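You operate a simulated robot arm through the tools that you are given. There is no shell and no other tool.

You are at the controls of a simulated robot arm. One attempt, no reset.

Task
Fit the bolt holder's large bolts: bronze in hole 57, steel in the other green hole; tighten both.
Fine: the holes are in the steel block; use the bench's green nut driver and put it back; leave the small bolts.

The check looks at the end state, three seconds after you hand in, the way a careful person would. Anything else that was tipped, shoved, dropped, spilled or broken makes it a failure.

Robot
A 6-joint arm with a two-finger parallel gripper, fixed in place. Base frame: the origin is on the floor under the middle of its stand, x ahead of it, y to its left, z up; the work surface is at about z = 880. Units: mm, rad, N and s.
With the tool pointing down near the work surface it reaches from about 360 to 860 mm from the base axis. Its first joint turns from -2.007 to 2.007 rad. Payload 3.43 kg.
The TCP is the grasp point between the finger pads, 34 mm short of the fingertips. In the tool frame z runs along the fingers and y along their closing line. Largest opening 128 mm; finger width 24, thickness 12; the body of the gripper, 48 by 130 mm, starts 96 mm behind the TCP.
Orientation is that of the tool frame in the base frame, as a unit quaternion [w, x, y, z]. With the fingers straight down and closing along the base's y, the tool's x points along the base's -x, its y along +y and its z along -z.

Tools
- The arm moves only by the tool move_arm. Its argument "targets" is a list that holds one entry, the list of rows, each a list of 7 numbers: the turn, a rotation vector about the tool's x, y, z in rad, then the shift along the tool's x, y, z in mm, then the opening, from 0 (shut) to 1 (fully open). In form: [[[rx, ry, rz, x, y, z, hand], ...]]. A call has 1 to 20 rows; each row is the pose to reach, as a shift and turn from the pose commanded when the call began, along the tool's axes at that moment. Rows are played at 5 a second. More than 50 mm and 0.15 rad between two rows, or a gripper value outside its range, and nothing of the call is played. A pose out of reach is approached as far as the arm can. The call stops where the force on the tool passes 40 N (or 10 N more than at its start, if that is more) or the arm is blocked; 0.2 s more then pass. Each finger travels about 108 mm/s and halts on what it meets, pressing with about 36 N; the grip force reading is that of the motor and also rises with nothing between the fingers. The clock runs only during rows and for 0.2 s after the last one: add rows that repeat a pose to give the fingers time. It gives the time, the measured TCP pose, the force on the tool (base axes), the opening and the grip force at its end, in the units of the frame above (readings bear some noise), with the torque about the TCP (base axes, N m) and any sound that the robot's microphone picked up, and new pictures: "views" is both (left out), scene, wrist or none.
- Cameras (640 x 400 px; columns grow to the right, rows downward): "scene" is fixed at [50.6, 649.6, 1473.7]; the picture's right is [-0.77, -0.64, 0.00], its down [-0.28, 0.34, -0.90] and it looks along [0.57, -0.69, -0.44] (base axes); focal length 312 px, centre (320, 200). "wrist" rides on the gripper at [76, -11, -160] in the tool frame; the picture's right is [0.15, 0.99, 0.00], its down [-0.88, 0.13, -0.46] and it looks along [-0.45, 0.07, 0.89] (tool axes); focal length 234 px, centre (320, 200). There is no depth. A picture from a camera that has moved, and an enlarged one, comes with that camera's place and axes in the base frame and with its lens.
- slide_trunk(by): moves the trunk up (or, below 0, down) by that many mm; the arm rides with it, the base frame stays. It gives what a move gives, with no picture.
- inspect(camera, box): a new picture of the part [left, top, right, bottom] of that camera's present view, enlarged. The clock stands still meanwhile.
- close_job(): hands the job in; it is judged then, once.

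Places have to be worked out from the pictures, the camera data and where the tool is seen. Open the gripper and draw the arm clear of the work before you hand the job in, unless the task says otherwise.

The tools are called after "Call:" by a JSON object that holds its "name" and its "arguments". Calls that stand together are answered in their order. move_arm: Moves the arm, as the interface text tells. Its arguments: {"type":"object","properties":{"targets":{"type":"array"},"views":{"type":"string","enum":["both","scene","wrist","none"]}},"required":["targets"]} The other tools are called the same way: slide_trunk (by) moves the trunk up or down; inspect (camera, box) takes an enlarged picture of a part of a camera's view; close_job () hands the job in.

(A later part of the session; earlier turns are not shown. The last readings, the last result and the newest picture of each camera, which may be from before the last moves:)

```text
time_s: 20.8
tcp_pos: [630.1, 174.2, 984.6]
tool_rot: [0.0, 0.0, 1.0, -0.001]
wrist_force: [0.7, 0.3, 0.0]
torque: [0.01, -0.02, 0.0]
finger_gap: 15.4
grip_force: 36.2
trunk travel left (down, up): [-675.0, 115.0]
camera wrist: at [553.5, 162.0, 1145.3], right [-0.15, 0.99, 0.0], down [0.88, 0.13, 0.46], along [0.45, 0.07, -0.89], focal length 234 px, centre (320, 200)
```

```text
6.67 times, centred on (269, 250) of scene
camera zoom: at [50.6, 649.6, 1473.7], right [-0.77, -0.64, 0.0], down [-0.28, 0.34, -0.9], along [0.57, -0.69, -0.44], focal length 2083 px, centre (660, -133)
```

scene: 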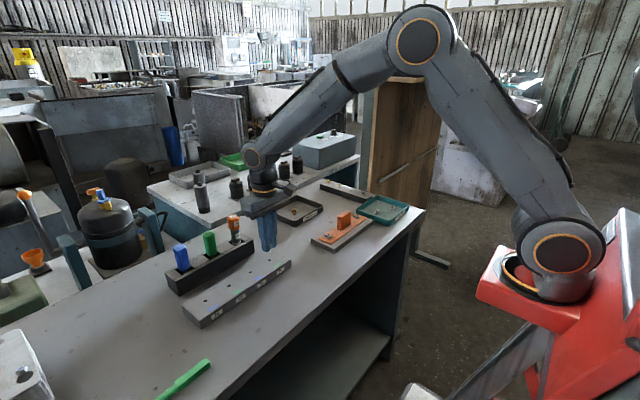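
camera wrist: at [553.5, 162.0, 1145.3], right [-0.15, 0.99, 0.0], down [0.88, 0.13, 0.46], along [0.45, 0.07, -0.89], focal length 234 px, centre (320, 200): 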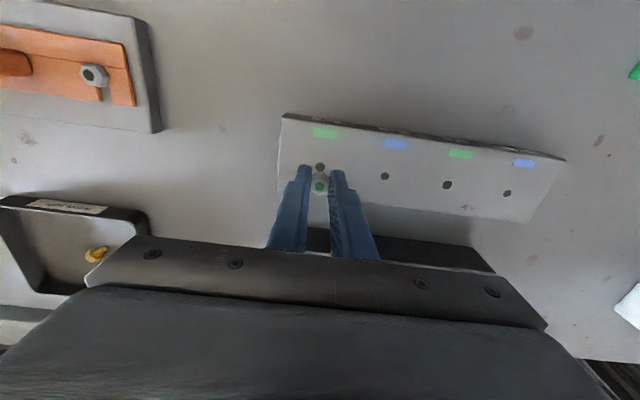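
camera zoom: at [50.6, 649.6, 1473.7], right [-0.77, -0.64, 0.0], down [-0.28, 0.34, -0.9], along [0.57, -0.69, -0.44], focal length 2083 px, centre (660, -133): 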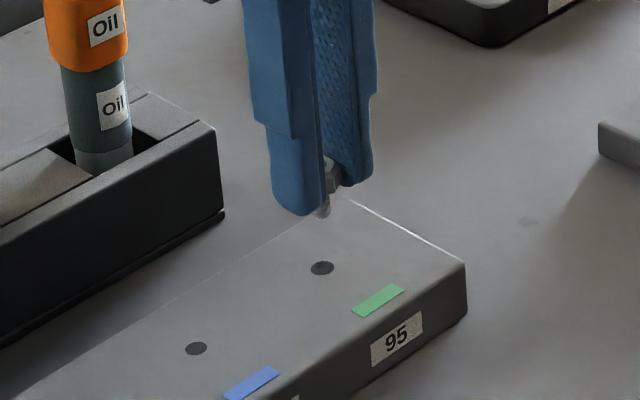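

Alignment looks within about a millimetre from the wrist camera. I zoom in more on the scene view to check the bolt end against the hole and settle the block's top height.

Call:
{"name": "inspect", "arguments": {"camera": "scene", "box": [258, 238, 282, 268]}}

Call:
{"name": "inspect", "arguments": {"camera": "wrist", "box": [300, 155, 340, 200]}}

```text
13.33 times, centred on (270, 253) of scene
camera zoom: at [50.6, 649.6, 1473.7], right [-0.77, -0.64, 0.0], down [-0.28, 0.34, -0.9], along [0.57, -0.69, -0.44], focal length 4166 px, centre (987, -507)
```

zoom: 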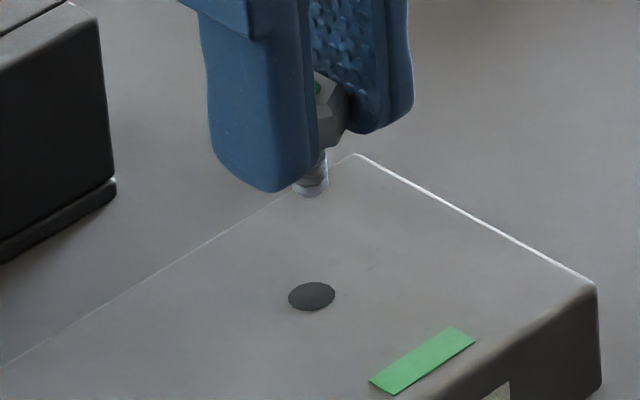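

```text
8.89 times, centred on (320, 178) of wrist
camera zoom: at [553.5, 162.0, 1145.3], right [-0.15, 0.99, 0.0], down [0.88, 0.13, 0.46], along [0.45, 0.07, -0.89], focal length 2082 px, centre (320, 400)
```

zoom: 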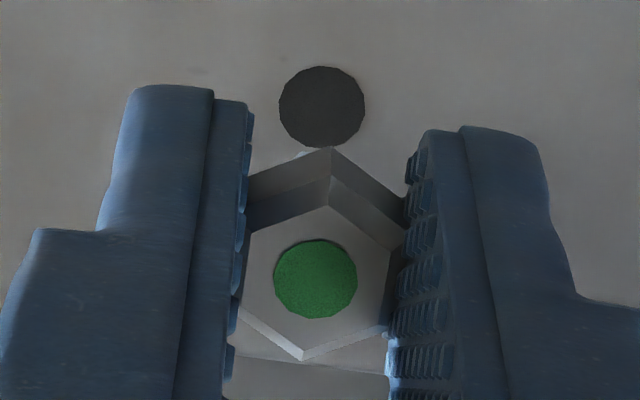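

Triangulating both views, the block top is nearer z≈913. The bolt is about 2 mm short in x and 0.6 mm in y, so I correct that and go down to about 4 mm above the hole for a re-check.

Call:
{"name": "move_arm", "arguments": {"targets": [[[0, 0, 0, -2, 0.6, 8, 0.0], [0, 0, 0, -2, 0.6, 16, 0.0], [0, 0, 0, -2, 0.6, 22, 0.0], [0, 0, 0, -2, 0.6, 22, 0.0]]], "views": "none"}}

Call:
{"name": "inspect", "arguments": {"camera": "scene", "box": [258, 238, 282, 268]}}

Call:
{"name": "inspect", "arguments": {"camera": "wrist", "box": [300, 155, 340, 200]}}

```text
time_s: 21.8
tcp_pos: [632.3, 174.8, 964.0]
tool_rot: [0.0, -0.001, 1.0, 0.0]
wrist_force: [0.0, 0.1, -0.1]
torque: [0.0, 0.02, -0.03]
finger_gap: 15.3
grip_force: 36.6
trunk travel left (down, up): [-675.0, 115.0]
```

```text
13.33 times, centred on (270, 253) of scene
camera zoom: at [50.6, 649.6, 1473.7], right [-0.77, -0.64, 0.0], down [-0.28, 0.34, -0.9], along [0.57, -0.69, -0.44], focal length 4166 px, centre (987, -507)
```

zoom: 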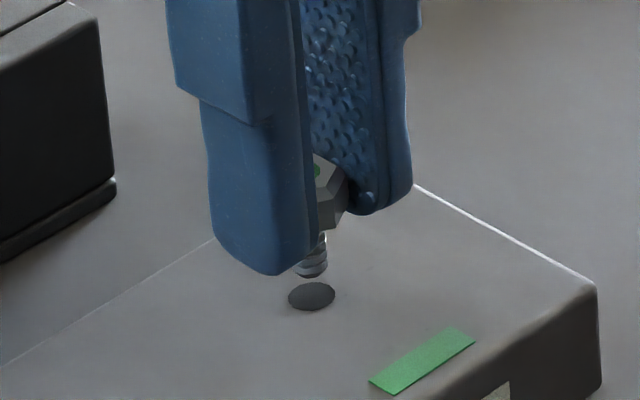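

```text
8.89 times, centred on (320, 178) of wrist
camera zoom: at [555.4, 162.5, 1123.3], right [-0.15, 0.99, 0.0], down [0.88, 0.13, 0.46], along [0.45, 0.07, -0.89], focal length 2082 px, centre (320, 400)
```

zoom: 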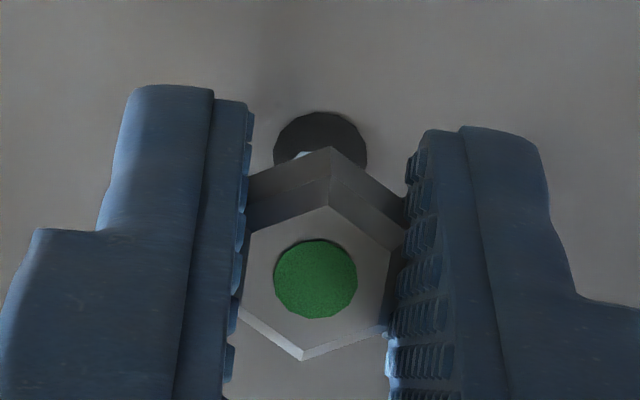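

The bolt end is now about 7 mm above the hole and centred to within about 0.4 mm. I nudge +0.3 mm in y and lower it slowly into the hole.

Call:
{"name": "move_arm", "arguments": {"targets": [[[0, 0, 0, 0, 0.3, 2, 0.0], [0, 0, 0, 0, 0.3, 4, 0.0], [0, 0, 0, 0, 0.3, 6, 0.0], [0, 0, 0, 0, 0.3, 7.5, 0.0], [0, 0, 0, 0, 0.3, 9, 0.0], [0, 0, 0, 0, 0.3, 10.5, 0.0], [0, 0, 0, 0, 0.3, 12, 0.0], [0, 0, 0, 0, 0.3, 13.5, 0.0]]], "views": "none"}}

Call:
{"name": "inspect", "arguments": {"camera": "scene", "box": [258, 238, 282, 268]}}

Call:
{"name": "inspect", "arguments": {"camera": "wrist", "box": [300, 155, 340, 200]}}

```text
time_s: 23.6
tcp_pos: [633.5, 175.1, 951.0]
tool_rot: [0.0, 0.0, 1.0, 0.0]
wrist_force: [-1.6, -1.2, 0.9]
torque: [-0.05, 0.05, 0.0]
finger_gap: 15.3
grip_force: 36.0
trunk travel left (down, up): [-675.0, 115.0]
```

```text
13.33 times, centred on (270, 253) of scene
camera zoom: at [50.6, 649.6, 1473.7], right [-0.77, -0.64, 0.0], down [-0.28, 0.34, -0.9], along [0.57, -0.69, -0.44], focal length 4166 px, centre (987, -507)
```

zoom: 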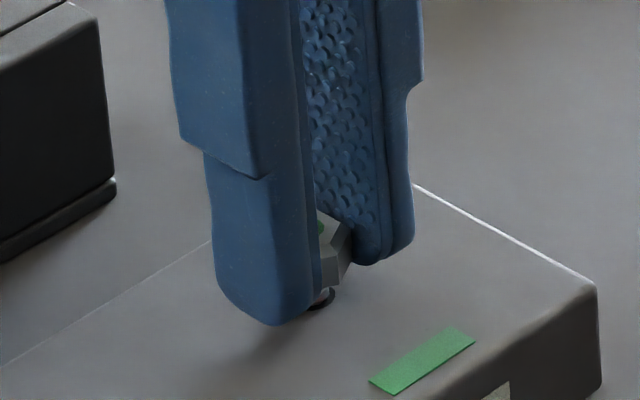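

```text
8.89 times, centred on (320, 178) of wrist
camera zoom: at [555.3, 163.0, 1110.3], right [-0.15, 0.99, 0.0], down [0.88, 0.13, 0.46], along [0.45, 0.07, -0.89], focal length 2082 px, centre (320, 400)
```

zoom: 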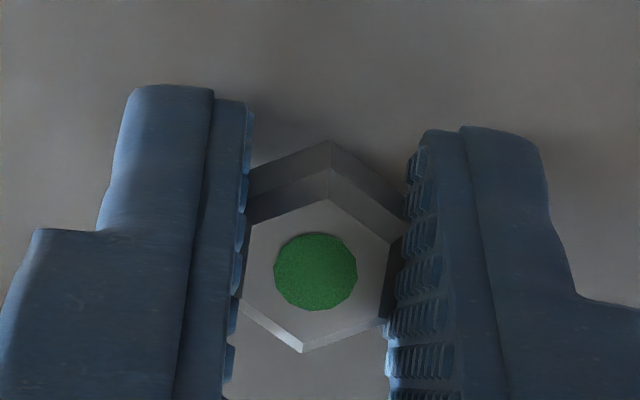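

It went in cleanly with almost no force. I press 1.5 mm further to see whether it has reached the start of the thread.

Call:
{"name": "move_arm", "arguments": {"targets": [[[0, 0, 0, 0, 0, 0.7, 0.0], [0, 0, 0, 0, 0, 1.5, 0.0], [0, 0, 0, 0, 0, 1.5, 0.0]]], "views": "none"}}

Call:
{"name": "inspect", "arguments": {"camera": "wrist", "box": [300, 155, 340, 200]}}

Call:
{"name": "inspect", "arguments": {"camera": "scene", "box": [258, 238, 282, 268]}}

```text
time_s: 24.4
tcp_pos: [632.9, 175.2, 950.3]
tool_rot: [0.001, 0.0, 1.0, 0.0]
wrist_force: [-5.5, -2.1, 19.7]
torque: [-0.1, 0.33, 0.0]
finger_gap: 15.5
grip_force: 36.2
trunk travel left (down, up): [-675.0, 115.0]
```

```text
8.89 times, centred on (320, 178) of wrist
camera zoom: at [554.9, 162.8, 1110.0], right [-0.15, 0.99, 0.0], down [0.88, 0.13, 0.46], along [0.45, 0.07, -0.89], focal length 2082 px, centre (320, 400)
```

zoom: 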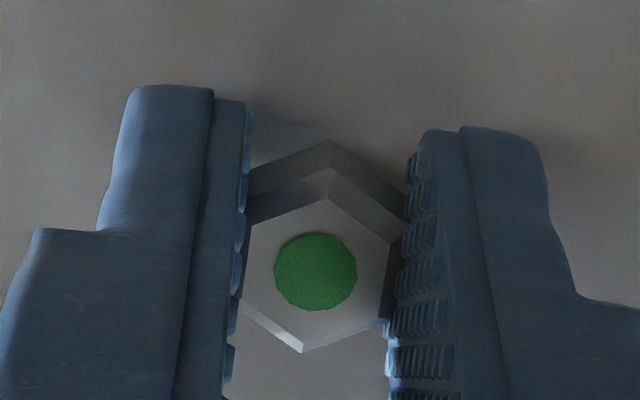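

```text
13.33 times, centred on (270, 253) of scene
camera zoom: at [50.6, 649.6, 1473.7], right [-0.77, -0.64, 0.0], down [-0.28, 0.34, -0.9], along [0.57, -0.69, -0.44], focal length 4166 px, centre (987, -507)
```

zoom: 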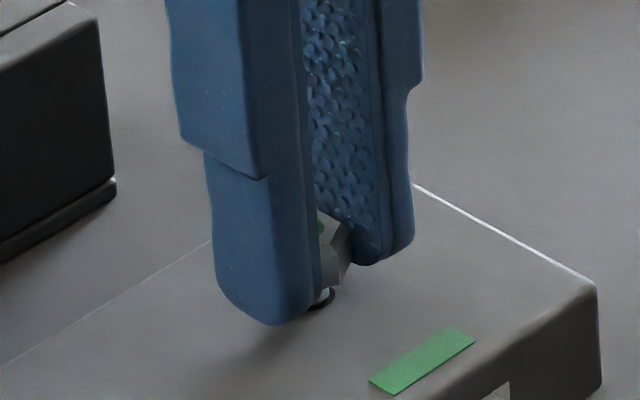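

Resistance of about 20 N shows the bolt is resting on its thread start. I ease off 1 mm, open the fingers and rise to look.

Call:
{"name": "move_arm", "arguments": {"targets": [[[0, 0, 0, 0, 0, -1, 0.0], [0, 0, 0, 0, 0, -1, 0.13], [0, 0, 0, 0, 0, -1, 0.2], [0, 0, 0, 0, 0, -1, 0.35], [0, 0, 0, 0, 0, -1, 0.35], [0, 0, 0, 0, 0, -20, 0.35], [0, 0, 0, 0, 0, -50, 0.35], [0, 0, 0, 0, 0, -90, 0.35]]]}}

Call:
{"name": "inspect", "arguments": {"camera": "scene", "box": [258, 238, 282, 268]}}

Call:
{"name": "inspect", "arguments": {"camera": "wrist", "box": [280, 120, 360, 210]}}

```text
time_s: 26.2
tcp_pos: [632.9, 176.2, 1038.6]
tool_rot: [-0.001, 0.0, 1.0, 0.0]
wrist_force: [-0.7, 0.4, -0.1]
torque: [0.01, 0.05, -0.01]
finger_gap: 44.9
grip_force: 0.0
trunk travel left (down, up): [-675.0, 115.0]
camera wrist: at [555.7, 164.1, 1198.4], right [-0.15, 0.99, 0.0], down [0.88, 0.13, 0.46], along [0.45, 0.07, -0.89], focal length 234 px, centre (320, 200)
```

scene: 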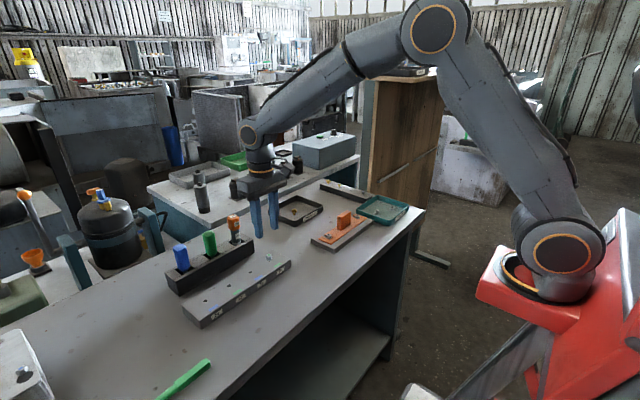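
wrist: 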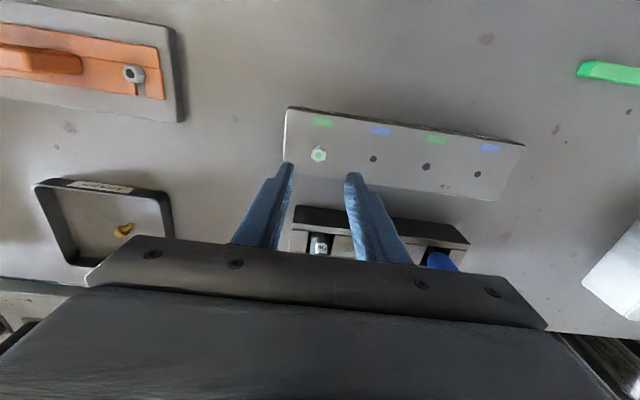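

```text
13.33 times, centred on (270, 253) of scene
camera zoom: at [50.6, 649.6, 1473.7], right [-0.77, -0.64, 0.0], down [-0.28, 0.34, -0.9], along [0.57, -0.69, -0.44], focal length 4166 px, centre (987, -507)
```

zoom: 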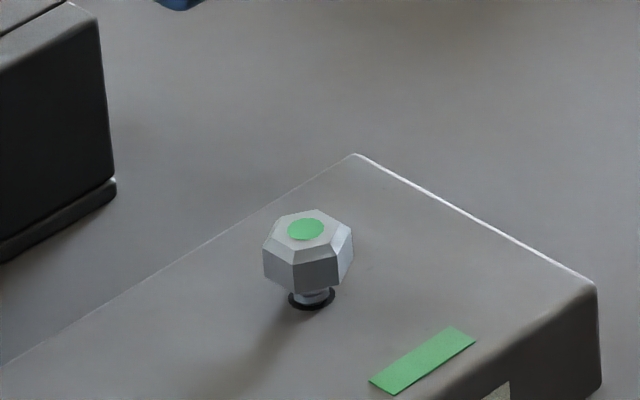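

```text
4.44 times, centred on (320, 165) of wrist
camera zoom: at [555.7, 164.1, 1198.4], right [-0.15, 0.99, 0.0], down [0.88, 0.13, 0.46], along [0.45, 0.07, -0.89], focal length 1041 px, centre (320, 356)
```

zoom: 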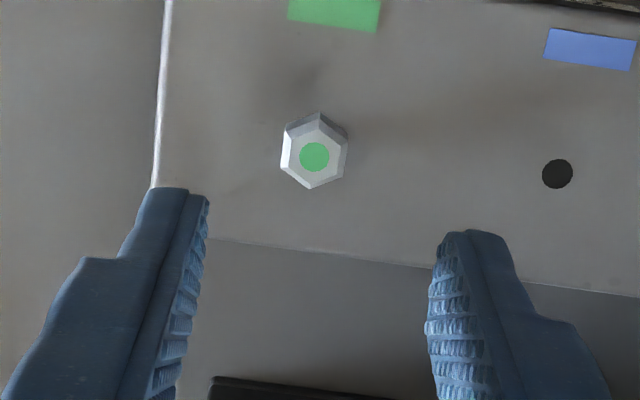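

The steel bolt stands upright in hole 95. Next I fetch the bronze bolt, going back toward the holder at a safe height with the 30° yaw.

Call:
{"name": "move_arm", "arguments": {"targets": [[[0, 0, 0, 0, -10, -30, 0.35], [0, 0, 0.04, -4, -45, -45, 0.35], [0, 0, 0.08, -10, -88, -50, 0.35], [0, 0, 0.12, -20, -130, -50, 0.35], [0, 0, 0.17, -30, -173, -50, 0.35], [0, 0, 0.22, -40, -216, -50, 0.35], [0, 0, 0.27, -50, -259, -50, 0.35], [0, 0, 0.32, -60, -302, -50, 0.35], [0, 0, 0.37, -70, -345, -50, 0.35], [0, 0, 0.42, -80, -388, -50, 0.35], [0, 0, 0.47, -90, -431, -50, 0.35], [0, 0, 0.5236, -100, -473, -50, 0.35], [0, 0, 0.5236, -107, -505.5, -50, 0.35]]]}}

Call:
{"name": "inspect", "arguments": {"camera": "wrist", "box": [280, 60, 400, 220]}}

```text
time_s: 29.0
tcp_pos: [738.8, -331.3, 1090.4]
tool_rot: [0.0, 0.258, 0.966, 0.0]
wrist_force: [-0.1, -0.1, 0.3]
torque: [-0.02, -0.02, 0.02]
finger_gap: 44.6
grip_force: 0.1
trunk travel left (down, up): [-675.0, 115.0]
camera wrist: at [666.4, -304.0, 1249.3], right [0.37, 0.93, 0.0], down [0.83, -0.33, 0.46], along [0.42, -0.17, -0.89], focal length 234 px, centre (320, 200)
```

scene: 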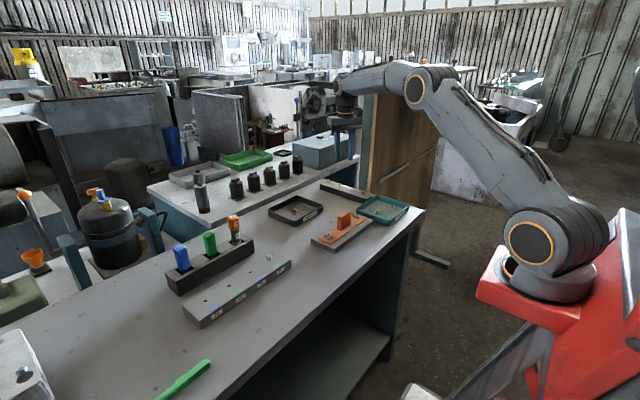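
wrist: 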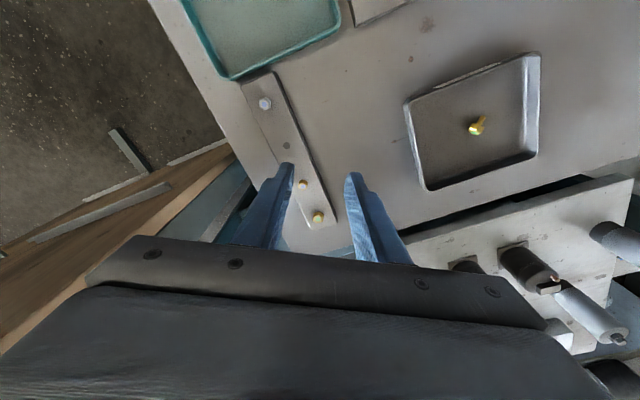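

```text
2.50 times, centred on (340, 140) of wrist
camera zoom: at [666.4, -304.0, 1249.3], right [0.37, 0.93, 0.0], down [0.83, -0.33, 0.46], along [0.42, -0.17, -0.89], focal length 585 px, centre (270, 350)
```

zoom: 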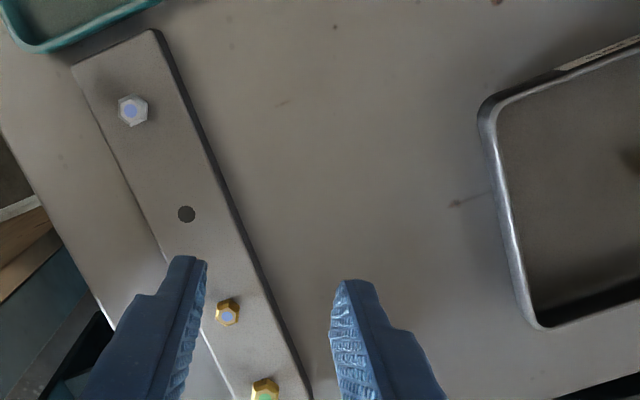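

I zoom on the large bronze bolt to read its hex orientation before choosing the tilt for the longer reach.

Call:
{"name": "inspect", "arguments": {"camera": "wrist", "box": [295, 195, 345, 235]}}

Call:
{"name": "inspect", "arguments": {"camera": "scene", "box": [318, 175, 350, 195]}}

```text
10.00 times, centred on (320, 215) of wrist
camera zoom: at [666.4, -304.0, 1249.3], right [0.37, 0.93, 0.0], down [0.83, -0.33, 0.46], along [0.42, -0.17, -0.89], focal length 2342 px, centre (320, 50)
```

zoom: 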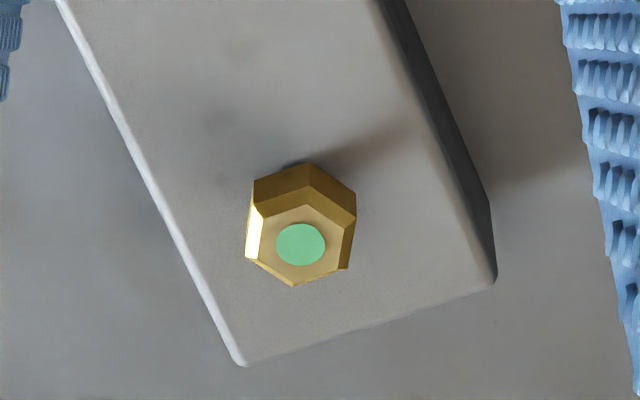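

```text
16.00 times, centred on (334, 185) of scene
camera zoom: at [50.6, 649.6, 1473.7], right [-0.77, -0.64, 0.0], down [-0.28, 0.34, -0.9], along [0.57, -0.69, -0.44], focal length 5000 px, centre (96, 440)
```

zoom: 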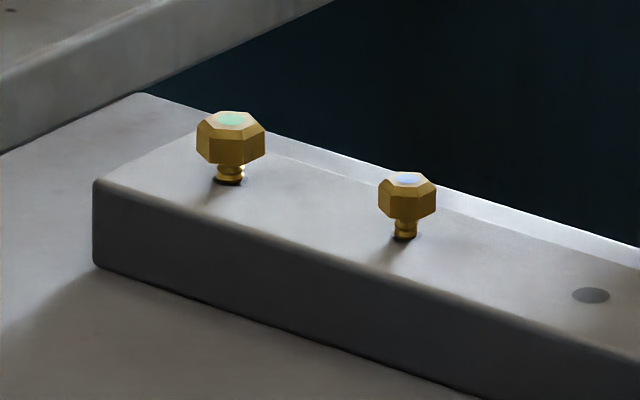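

The bronze head's flats already align with the 30° yaw, and the bolt is near (851, -379), beyond vertical reach. I tilt the tool 0.3 rad outward about the closing line and go to a hover point 60 mm back along the tool axis.

Call:
{"name": "move_arm", "arguments": {"targets": [[[0, -0.1, 0, 0, 0, 0, 0.35], [0, -0.2, 0, 0, 0, 0, 0.35], [0, -0.3, 0, -15, 2, 10, 0.35], [0, -0.3, 0, -45, 7, 38, 0.35], [0, -0.3, 0, -75, 12, 66, 0.35], [0, -0.3, 0, -95.3, 14.8, 85.3, 0.35], [0, -0.3, 0, -95.3, 14.8, 85.3, 0.35]]]}}

Call:
{"name": "inspect", "arguments": {"camera": "wrist", "box": [270, 120, 370, 220]}}

Call:
{"name": "inspect", "arguments": {"camera": "scene", "box": [310, 150, 374, 200]}}

```text
time_s: 30.6
tcp_pos: [830.4, -365.0, 1002.4]
tool_rot: [0.144, 0.256, 0.955, -0.039]
wrist_force: [-0.1, -0.8, 0.0]
torque: [0.0, 0.0, -0.03]
finger_gap: 44.8
grip_force: 0.0
trunk travel left (down, up): [-675.0, 115.0]
camera wrist: at [718.9, -316.1, 1133.7], right [0.37, 0.93, -0.04], down [0.68, -0.24, 0.7], along [0.63, -0.29, -0.72], focal length 234 px, centre (320, 200)
```

scene: 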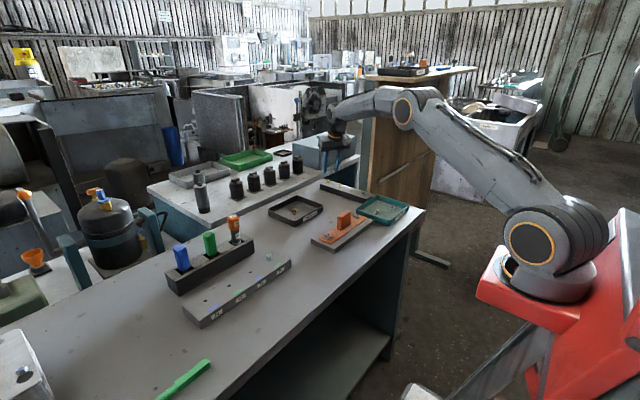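
wrist: 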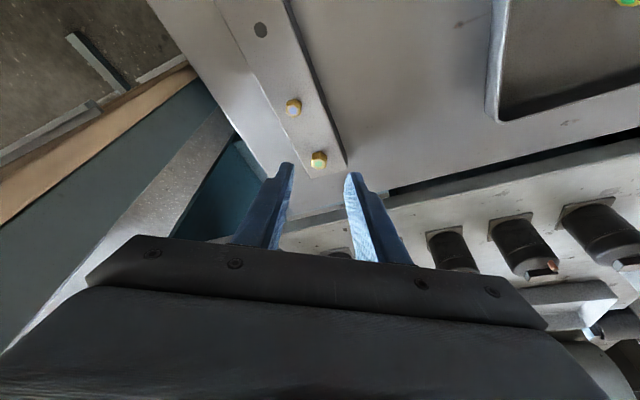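

```text
4.00 times, centred on (320, 170) of wrist
camera zoom: at [718.9, -316.1, 1133.7], right [0.37, 0.93, -0.04], down [0.68, -0.24, 0.7], along [0.63, -0.29, -0.72], focal length 937 px, centre (320, 320)
```

zoom: 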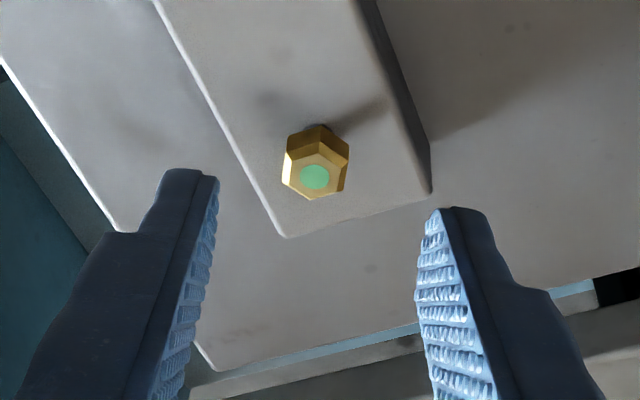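

```text
8.00 times, centred on (342, 175) of scene
camera zoom: at [50.6, 649.6, 1473.7], right [-0.77, -0.64, 0.0], down [-0.28, 0.34, -0.9], along [0.57, -0.69, -0.44], focal length 2500 px, centre (144, 400)
```

zoom: 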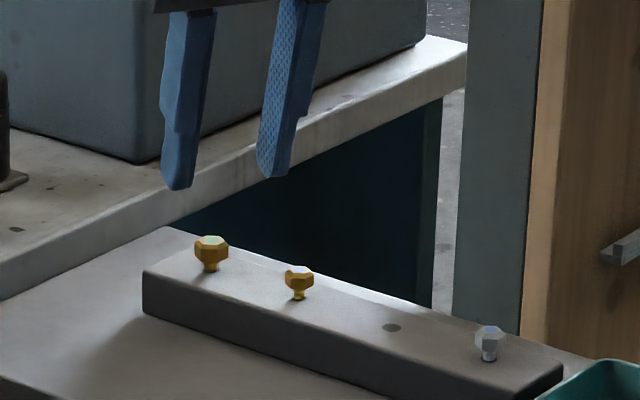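

The pose was reached and the bronze head lies nearly on the tool axis, about 84 mm ahead. I correct 1.2 mm in tool y and advance 47 mm along the tool axis, then re-check.

Call:
{"name": "move_arm", "arguments": {"targets": [[[0, 0, 0, 0, -1.2, 15, 0.35], [0, 0, 0, 0, -1.2, 32, 0.35], [0, 0, 0, 0, -1.2, 47, 0.35], [0, 0, 0, 0, -1.2, 47, 0.35]]], "views": "none"}}

Call:
{"name": "inspect", "arguments": {"camera": "wrist", "box": [280, 130, 360, 220]}}

Call:
{"name": "inspect", "arguments": {"camera": "scene", "box": [318, 170, 350, 195]}}

```text
time_s: 31.6
tcp_pos: [841.5, -373.0, 958.3]
tool_rot: [0.144, 0.256, 0.955, -0.039]
wrist_force: [0.3, 0.2, -0.1]
torque: [-0.03, 0.0, 0.01]
finger_gap: 44.9
grip_force: 0.0
trunk travel left (down, up): [-675.0, 115.0]
```

```text
4.44 times, centred on (320, 175) of wrist
camera zoom: at [729.7, -324.3, 1088.7], right [0.37, 0.93, -0.04], down [0.68, -0.24, 0.7], along [0.63, -0.29, -0.72], focal length 1041 px, centre (320, 311)
```

zoom: 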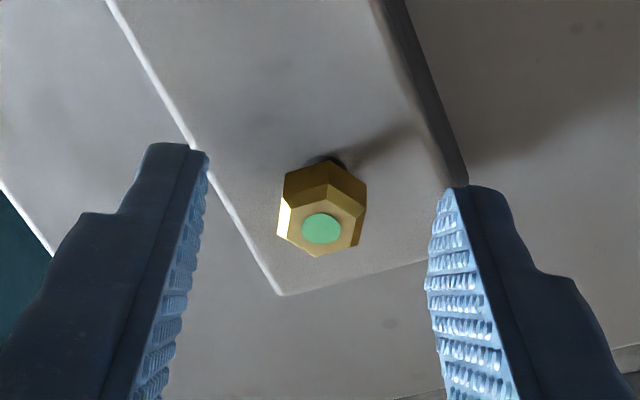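

```text
16.00 times, centred on (334, 182) of scene
camera zoom: at [50.6, 649.6, 1473.7], right [-0.77, -0.64, 0.0], down [-0.28, 0.34, -0.9], along [0.57, -0.69, -0.44], focal length 5000 px, centre (96, 480)
```

zoom: 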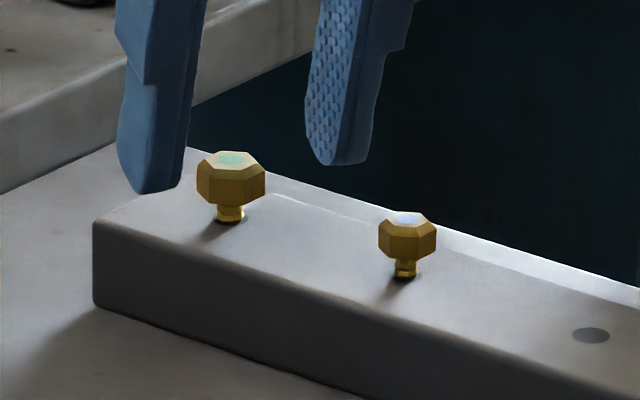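

The head is centred between the fingers to within about half a millimetre. I advance the last 11 mm and close on the flats.

Call:
{"name": "move_arm", "arguments": {"targets": [[[0, 0, 0, 0, 0.6, 5, 0.35], [0, 0, 0, 0, 0.6, 11, 0.35], [0, 0, 0, 0, 0.6, 11, 0.25], [0, 0, 0, 0, 0.6, 11, 0.15], [0, 0, 0, 0, 0.6, 11, 0.05], [0, 0, 0, 0, 0.6, 11, 0.0], [0, 0, 0, 0, 0.6, 11, 0.0]]], "views": "none"}}

Call:
{"name": "inspect", "arguments": {"camera": "wrist", "box": [295, 150, 345, 205]}}

Call:
{"name": "inspect", "arguments": {"camera": "scene", "box": [318, 170, 350, 195]}}

```text
time_s: 33.2
tcp_pos: [842.6, -375.7, 948.0]
tool_rot: [0.145, 0.256, 0.955, -0.039]
wrist_force: [-0.8, -0.9, 0.7]
torque: [0.0, -0.01, 0.0]
finger_gap: 15.7
grip_force: 35.9
trunk travel left (down, up): [-675.0, 115.0]
```

```text
7.27 times, centred on (320, 178) of wrist
camera zoom: at [733.1, -325.3, 1078.3], right [0.37, 0.93, -0.04], down [0.68, -0.24, 0.7], along [0.63, -0.29, -0.72], focal length 1703 px, centre (320, 364)
```

zoom: 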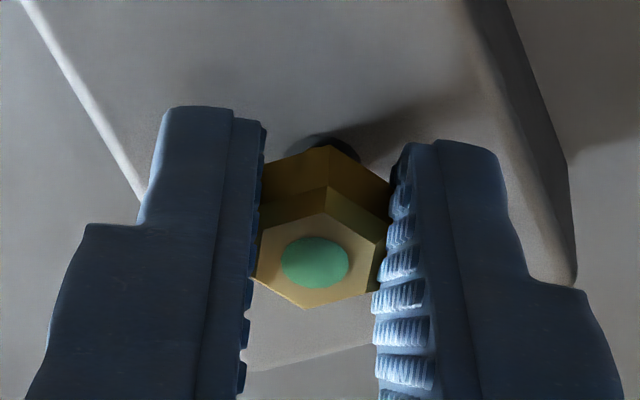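

```text
16.00 times, centred on (334, 182) of scene
camera zoom: at [50.6, 649.6, 1473.7], right [-0.77, -0.64, 0.0], down [-0.28, 0.34, -0.9], along [0.57, -0.69, -0.44], focal length 5000 px, centre (96, 480)
```

zoom: 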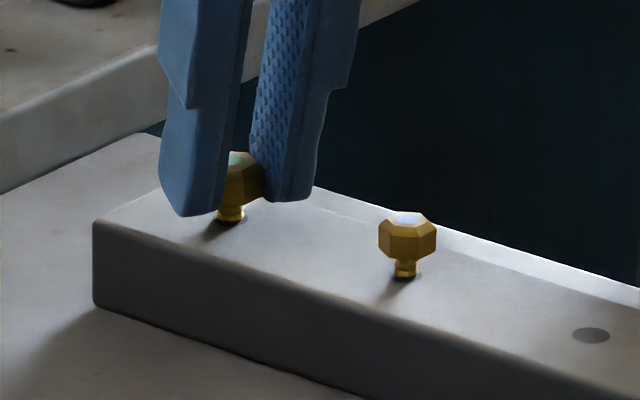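

Gripped at a 15.7 mm gap. I lift slowly straight up in the base frame, compensating for the tilt, and watch that the bolt follows.

Call:
{"name": "move_arm", "arguments": {"targets": [[[0, 0, 0, -0.15, 0, -0.48, 0.0], [0, 0, 0, -0.3, 0, -0.96, 0.0], [0, 0, 0, -0.6, 0, -1.9, 0.0], [0, 0, 0, -0.9, 0, -2.9, 0.0], [0, 0, 0, -1.2, 0, -3.8, 0.0], [0, 0, 0, -1.5, 0, -4.8, 0.0], [0, 0, 0, -2.1, 0, -6.7, 0.0], [0, 0, 0, -2.7, 0, -8.6, 0.0], [0, 0, 0, -3.3, 0, -10.5, 0.0], [0, 0, 0, -3.8, 0, -12.4, 0.0], [0, 0, 0, -4.7, 0, -15.3, 0.0]]], "views": "none"}}

Call:
{"name": "inspect", "arguments": {"camera": "scene", "box": [318, 165, 350, 195]}}

Call:
{"name": "inspect", "arguments": {"camera": "wrist", "box": [295, 150, 345, 205]}}

```text
time_s: 35.6
tcp_pos: [842.9, -375.2, 963.7]
tool_rot: [0.145, 0.256, 0.955, -0.04]
wrist_force: [-0.9, 0.1, -0.2]
torque: [-0.01, -0.02, 0.02]
finger_gap: 15.4
grip_force: 36.2
trunk travel left (down, up): [-675.0, 115.0]
```

```text
13.33 times, centred on (334, 180) of scene
camera zoom: at [50.6, 649.6, 1473.7], right [-0.77, -0.64, 0.0], down [-0.28, 0.34, -0.9], along [0.57, -0.69, -0.44], focal length 4166 px, centre (133, 467)
```

zoom: 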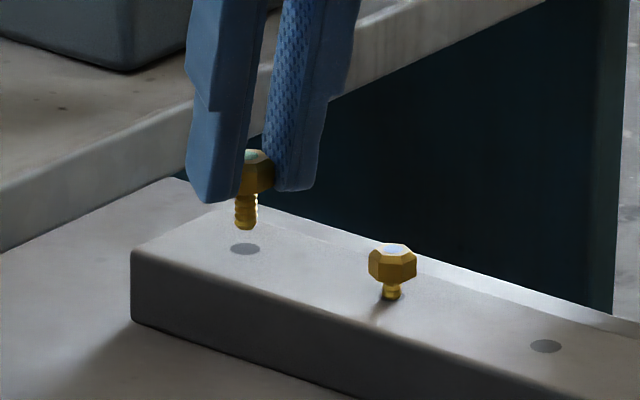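

```text
7.27 times, centred on (320, 178) of wrist
camera zoom: at [733.2, -325.6, 1094.3], right [0.37, 0.93, -0.04], down [0.68, -0.24, 0.7], along [0.63, -0.29, -0.72], focal length 1703 px, centre (320, 364)
```

zoom: 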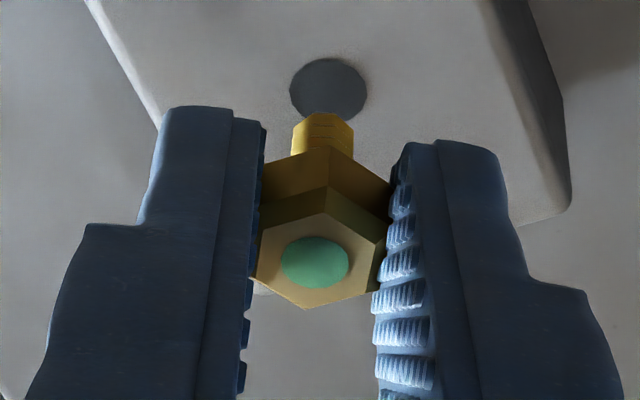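

The bronze bolt hangs vertically over its hole. I lift it clear of the neighbouring bolts, then carry it toward the block while turning about the vertical back to yaw 0 and keeping the tilt.

Call:
{"name": "move_arm", "arguments": {"targets": [[[0, 0, 0, -1.8, 0, -5.7, 0], [0, 0, 0, -4.7, 0, -15.3, 0], [0, 0, 0, -8.9, 0, -28.7, 0], [0, 0, 0, -13.3, 0, -43, 0], [0, 0, 0, -5.2, 8.0, -46.7, 0], [-0.0089, 0, -0.0287, 11.0, 24.1, -54.2, 0], [-0.0207, 0, -0.0669, 32.5, 45.6, -64.2, 0], [-0.0325, 0, -0.1051, 56.1, 69.1, -75.1, 0], [-0.0443, 0, -0.1433, 79.7, 92.6, -85.9, 0], [-0.0561, 0, -0.1815, 103.3, 116.0, -96.8, 0], [-0.068, 0, -0.2197, 126.9, 139.5, -107.7, 0], [-0.0798, 0, -0.2579, 150.5, 163.0, -118.6, 0], [-0.0916, 0, -0.2961, 174.1, 186.5, -129.5, 0], [-0.1064, 0, -0.3439, 197.7, 210.0, -140.4, 0], [-0.1212, 0, -0.3917, 221.3, 233.4, -151.3, 0], [-0.1359, 0, -0.4394, 244.9, 256.9, -162.2, 0], [-0.1547, 0, -0.5002, 256.4, 268.3, -167.5, 0]]]}}

Call:
{"name": "inspect", "arguments": {"camera": "wrist", "box": [295, 150, 345, 205]}}

```text
time_s: 39.2
tcp_pos: [722.8, 6.2, 1049.4]
tool_rot: [0.15, 0.0, 0.989, 0.001]
wrist_force: [0.8, -0.5, -0.6]
torque: [0.01, -0.01, 0.03]
finger_gap: 15.5
grip_force: 36.5
trunk travel left (down, up): [-675.0, 115.0]
camera wrist: at [602.3, -6.6, 1179.0], right [-0.14, 0.99, -0.04], down [0.71, 0.13, 0.7], along [0.69, 0.07, -0.72], focal length 234 px, centre (320, 200)
```

scene: 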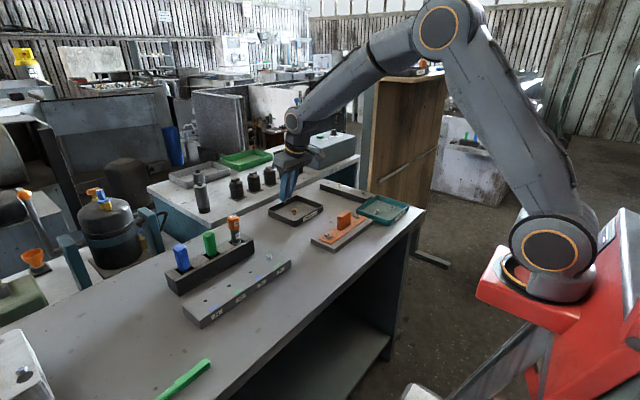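
wrist: 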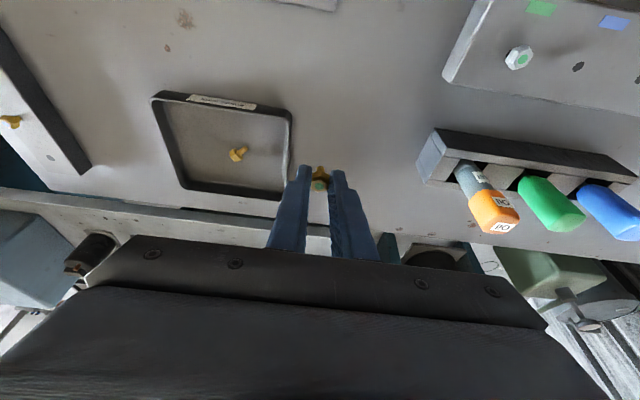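

```text
7.27 times, centred on (320, 178) of wrist
camera zoom: at [602.3, -6.6, 1179.0], right [-0.14, 0.99, -0.04], down [0.71, 0.13, 0.7], along [0.69, 0.07, -0.72], focal length 1703 px, centre (320, 364)
```

zoom: 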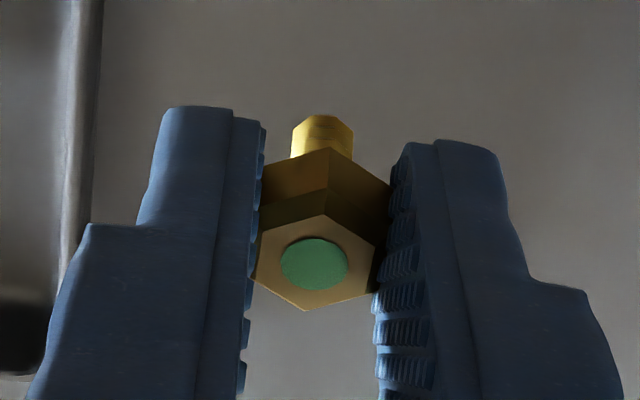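

The bolt is unchanged in the grip. I continue to above hole 57, keeping well in front of the driver rack.

Call:
{"name": "move_arm", "arguments": {"targets": [[[0, 0, 0, 4, 9, -2, 0], [0, 0, 0, 12, 31, -5, 0], [0, 0, 0, 24, 64, -10, 0], [0, 0, 0, 36, 98, -15, 0], [0, 0, 0, 47, 132, -19, 0], [0, 0, 0, 57, 166, -23, 0], [0, 0, 0, 66, 200, -27, 0], [0, 0, 0, 75, 234, -31, 0], [0, 0, 0, 83, 268, -35, 0], [0, 0, 0, 89, 294, -38, 0], [0, 0, 0, 91.3, 306.8, -39.3, 0], [0, 0, 0, 91.3, 306.8, -39.3, 0]]]}}

Call:
{"name": "inspect", "arguments": {"camera": "wrist", "box": [270, 60, 370, 210]}}

Call:
{"name": "inspect", "arguments": {"camera": "scene", "box": [150, 190, 310, 330]}}

```text
time_s: 41.8
tcp_pos: [623.0, 313.0, 1058.9]
tool_rot: [0.149, 0.0, 0.989, 0.0]
wrist_force: [0.3, 0.6, -0.1]
torque: [-0.01, -0.02, -0.01]
finger_gap: 15.5
grip_force: 36.4
trunk travel left (down, up): [-675.0, 115.0]
camera wrist: at [502.7, 300.7, 1189.0], right [-0.14, 0.99, -0.04], down [0.71, 0.13, 0.7], along [0.69, 0.07, -0.72], focal length 234 px, centre (320, 200)
```

scene: 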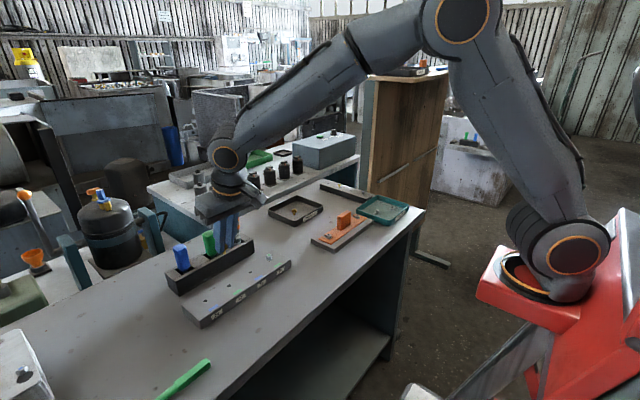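
wrist: 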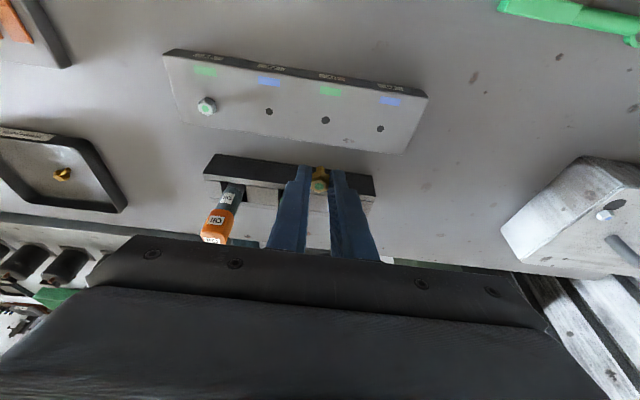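

```text
2.67 times, centred on (320, 135) of wrist
camera zoom: at [502.7, 300.7, 1189.0], right [-0.14, 0.99, -0.04], down [0.71, 0.13, 0.7], along [0.69, 0.07, -0.72], focal length 624 px, centre (320, 373)
```

zoom: 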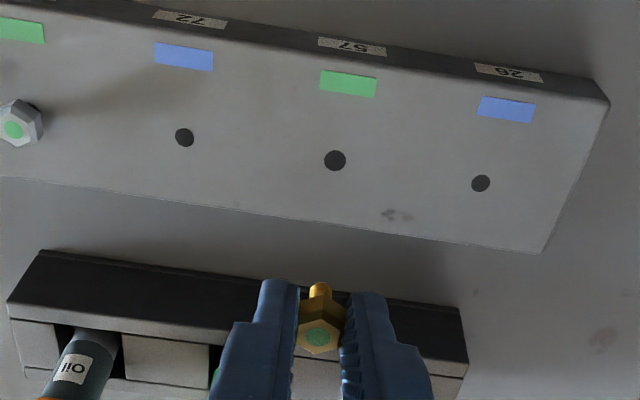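

```text
2.86 times, centred on (230, 260) of scene
camera zoom: at [50.6, 649.6, 1473.7], right [-0.77, -0.64, 0.0], down [-0.28, 0.34, -0.9], along [0.57, -0.69, -0.44], focal length 893 px, centre (577, 29)
```

zoom: 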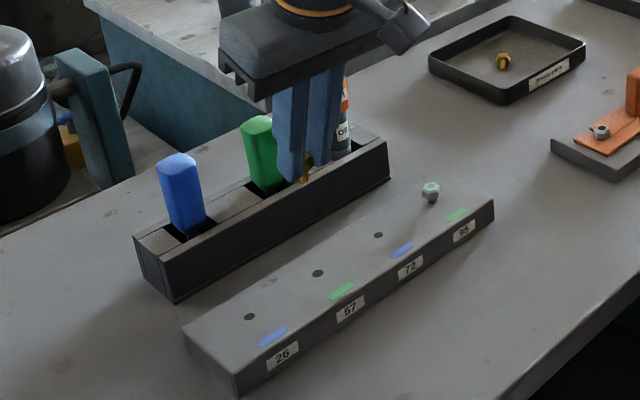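

Hole 57 confirmed by its label and located at about (632, 314). I shift 0.8 mm in y and descend vertically 80 mm, stopping about 20 mm above the hole to check.

Call:
{"name": "move_arm", "arguments": {"targets": [[[0, 0, 0, 4.4, 0.4, 14.3, 0], [0, 0, 0, 10.3, 0.8, 33.4, 0], [0, 0, 0, 16.3, 0.8, 52.5, 0], [0, 0, 0, 21.3, 0.8, 68.8, 0], [0, 0, 0, 23.6, 0.8, 76.4, 0], [0, 0, 0, 23.6, 0.8, 76.4, 0]]], "views": "none"}}

Call:
{"name": "inspect", "arguments": {"camera": "scene", "box": [224, 240, 256, 280]}}

Call:
{"name": "inspect", "arguments": {"camera": "wrist", "box": [295, 130, 345, 205]}}

```text
time_s: 43.2
tcp_pos: [624.2, 311.6, 979.4]
tool_rot: [0.15, -0.001, 0.989, 0.001]
wrist_force: [-0.2, 0.3, -0.7]
torque: [0.0, 0.01, 0.01]
finger_gap: 15.3
grip_force: 36.2
trunk travel left (down, up): [-675.0, 115.0]
```

```text
10.00 times, centred on (240, 260) of scene
camera zoom: at [50.6, 649.6, 1473.7], right [-0.77, -0.64, 0.0], down [-0.28, 0.34, -0.9], along [0.57, -0.69, -0.44], focal length 3125 px, centre (1120, -400)
```

zoom: 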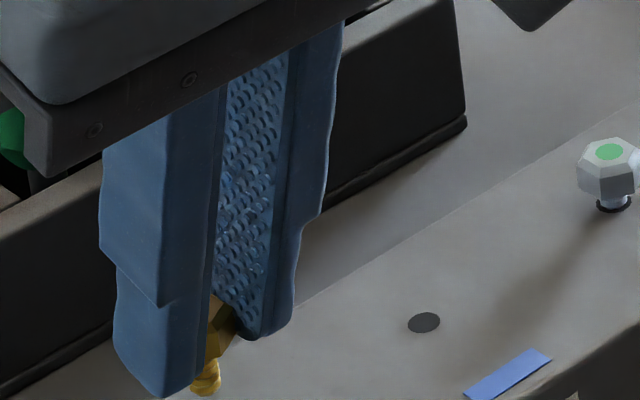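

```text
5.33 times, centred on (320, 168) of wrist
camera zoom: at [503.3, 301.1, 1109.6], right [-0.14, 0.99, -0.04], down [0.71, 0.13, 0.7], along [0.69, 0.07, -0.72], focal length 1249 px, centre (320, 373)
```

zoom: 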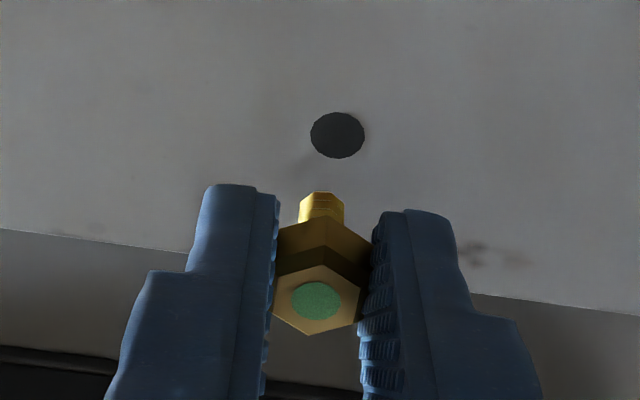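

The wrist view puts the bolt about 1.8 mm short in y. I zoom lower in the scene view to compare the bolt end with hole 57.

Call:
{"name": "inspect", "arguments": {"camera": "scene", "box": [212, 252, 252, 292]}}

Call:
{"name": "inspect", "arguments": {"camera": "wrist", "box": [300, 135, 340, 195]}}

```text
10.00 times, centred on (232, 272) of scene
camera zoom: at [50.6, 649.6, 1473.7], right [-0.77, -0.64, 0.0], down [-0.28, 0.34, -0.9], along [0.57, -0.69, -0.44], focal length 3125 px, centre (1200, -520)
```

zoom: 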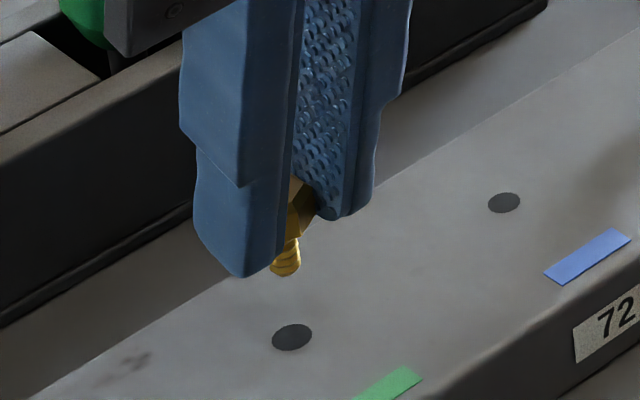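

```text
6.67 times, centred on (320, 165) of wrist
camera zoom: at [503.3, 301.1, 1109.6], right [-0.14, 0.99, -0.04], down [0.71, 0.13, 0.7], along [0.69, 0.07, -0.72], focal length 1561 px, centre (320, 433)
```

zoom: 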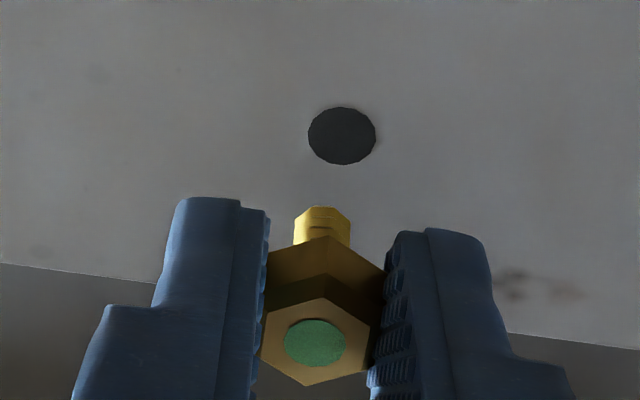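

Both views agree: the bolt needs about +1.8 mm in y and -0.4 mm in x. I correct that and lower 14 mm, leaving about 5 mm clearance, for a final check.

Call:
{"name": "move_arm", "arguments": {"targets": [[[0, 0, 0, 0.4, 1.8, 0, 0], [0, 0, 0, 2.5, 1.8, 6.7, 0], [0, 0, 0, 4.5, 1.8, 13.3, 0], [0, 0, 0, 4.5, 1.8, 13.3, 0]]], "views": "none"}}

Call:
{"name": "inspect", "arguments": {"camera": "scene", "box": [212, 252, 252, 292]}}

Call:
{"name": "inspect", "arguments": {"camera": "wrist", "box": [300, 135, 340, 195]}}

```text
time_s: 44.2
tcp_pos: [624.5, 314.8, 965.7]
tool_rot: [0.15, 0.001, 0.989, 0.0]
wrist_force: [-0.1, -0.4, -0.5]
torque: [-0.01, 0.03, 0.02]
finger_gap: 15.5
grip_force: 36.4
trunk travel left (down, up): [-675.0, 115.0]
```

```text
10.00 times, centred on (232, 272) of scene
camera zoom: at [50.6, 649.6, 1473.7], right [-0.77, -0.64, 0.0], down [-0.28, 0.34, -0.9], along [0.57, -0.69, -0.44], focal length 3125 px, centre (1200, -520)
```

zoom: 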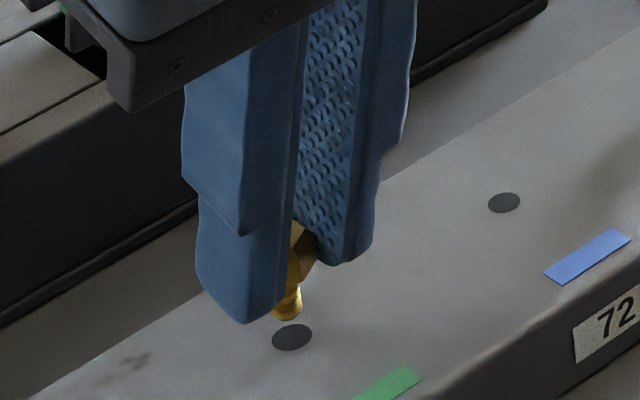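

```text
6.67 times, centred on (320, 165) of wrist
camera zoom: at [503.5, 302.7, 1095.8], right [-0.14, 0.99, -0.04], down [0.71, 0.13, 0.7], along [0.69, 0.07, -0.72], focal length 1561 px, centre (320, 433)
```

zoom: 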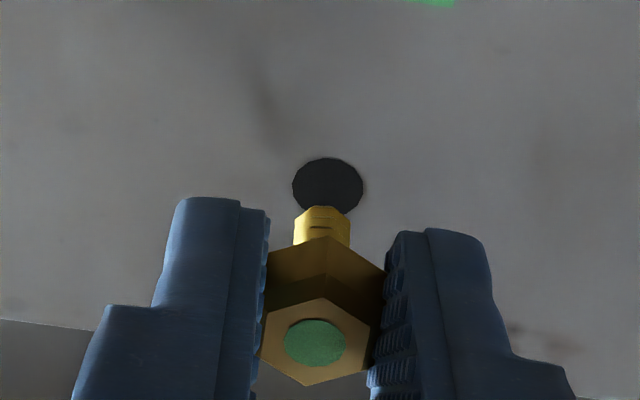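

The bolt end is about 6.6 mm above the hole and centred to within about 0.6 mm. I trim x by -0.6 mm and lower it slowly into hole 57.

Call:
{"name": "move_arm", "arguments": {"targets": [[[0, 0, 0, 1.16, 0.1, 1.73, 0], [0, 0, 0, 1.76, 0.1, 3.64, 0], [0, 0, 0, 2.35, 0.1, 5.55, 0], [0, 0, 0, 2.79, 0.1, 6.99, 0], [0, 0, 0, 3.23, 0.1, 8.42, 0], [0, 0, 0, 3.68, 0.1, 9.85, 0], [0, 0, 0, 4.12, 0.1, 11.29, 0], [0, 0, 0, 4.41, 0.1, 12.24, 0]]], "views": "none"}}

Call:
{"name": "inspect", "arguments": {"camera": "scene", "box": [212, 252, 252, 292]}}

Call:
{"name": "inspect", "arguments": {"camera": "wrist", "box": [300, 135, 340, 195]}}

```text
time_s: 46.0
tcp_pos: [623.8, 315.1, 952.2]
tool_rot: [0.15, 0.001, 0.989, 0.0]
wrist_force: [0.1, 0.3, -1.4]
torque: [0.06, 0.05, 0.0]
finger_gap: 15.5
grip_force: 35.9
trunk travel left (down, up): [-675.0, 115.0]
```

```text
10.00 times, centred on (232, 272) of scene
camera zoom: at [50.6, 649.6, 1473.7], right [-0.77, -0.64, 0.0], down [-0.28, 0.34, -0.9], along [0.57, -0.69, -0.44], focal length 3125 px, centre (1200, -520)
```

zoom: 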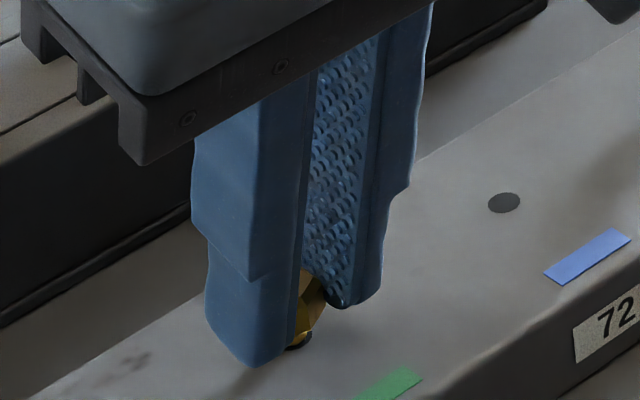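

```text
6.67 times, centred on (320, 165) of wrist
camera zoom: at [502.4, 302.9, 1082.2], right [-0.14, 0.99, -0.04], down [0.71, 0.13, 0.7], along [0.69, 0.07, -0.72], focal length 1561 px, centre (320, 433)
```

zoom: 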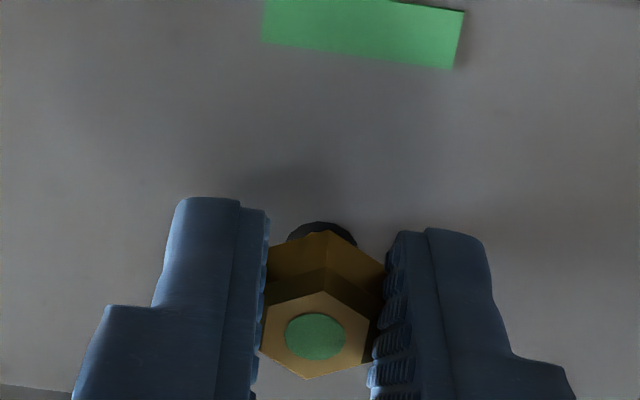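

It went into hole 57 without force. I press about 1.2 mm more to confirm it is seated on the thread start.

Call:
{"name": "move_arm", "arguments": {"targets": [[[0, 0, 0, 0.18, 0, 0.57, 0], [0, 0, 0, 0.36, 0, 1.15, 0], [0, 0, 0, 0.36, 0, 1.15, 0]]], "views": "none"}}

Call:
{"name": "inspect", "arguments": {"camera": "wrist", "box": [300, 135, 340, 195]}}

```text
time_s: 46.8
tcp_pos: [623.0, 316.0, 951.6]
tool_rot: [0.151, 0.001, 0.989, 0.0]
wrist_force: [-3.3, -0.3, 11.3]
torque: [-0.01, 0.12, 0.02]
finger_gap: 15.1
grip_force: 36.1
trunk travel left (down, up): [-675.0, 115.0]
```

```text
6.67 times, centred on (320, 165) of wrist
camera zoom: at [502.1, 302.8, 1081.9], right [-0.14, 0.99, -0.04], down [0.71, 0.13, 0.7], along [0.69, 0.07, -0.72], focal length 1561 px, centre (320, 433)
```

zoom: 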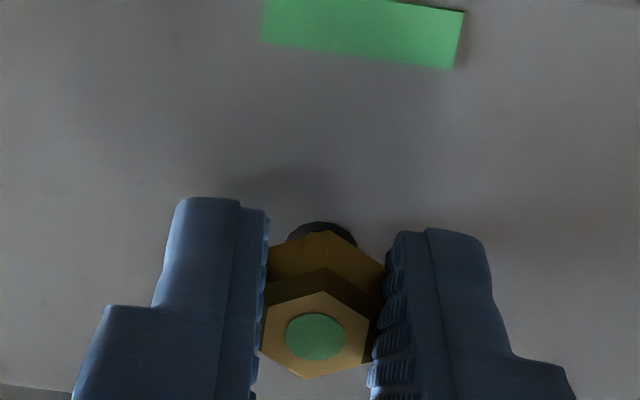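

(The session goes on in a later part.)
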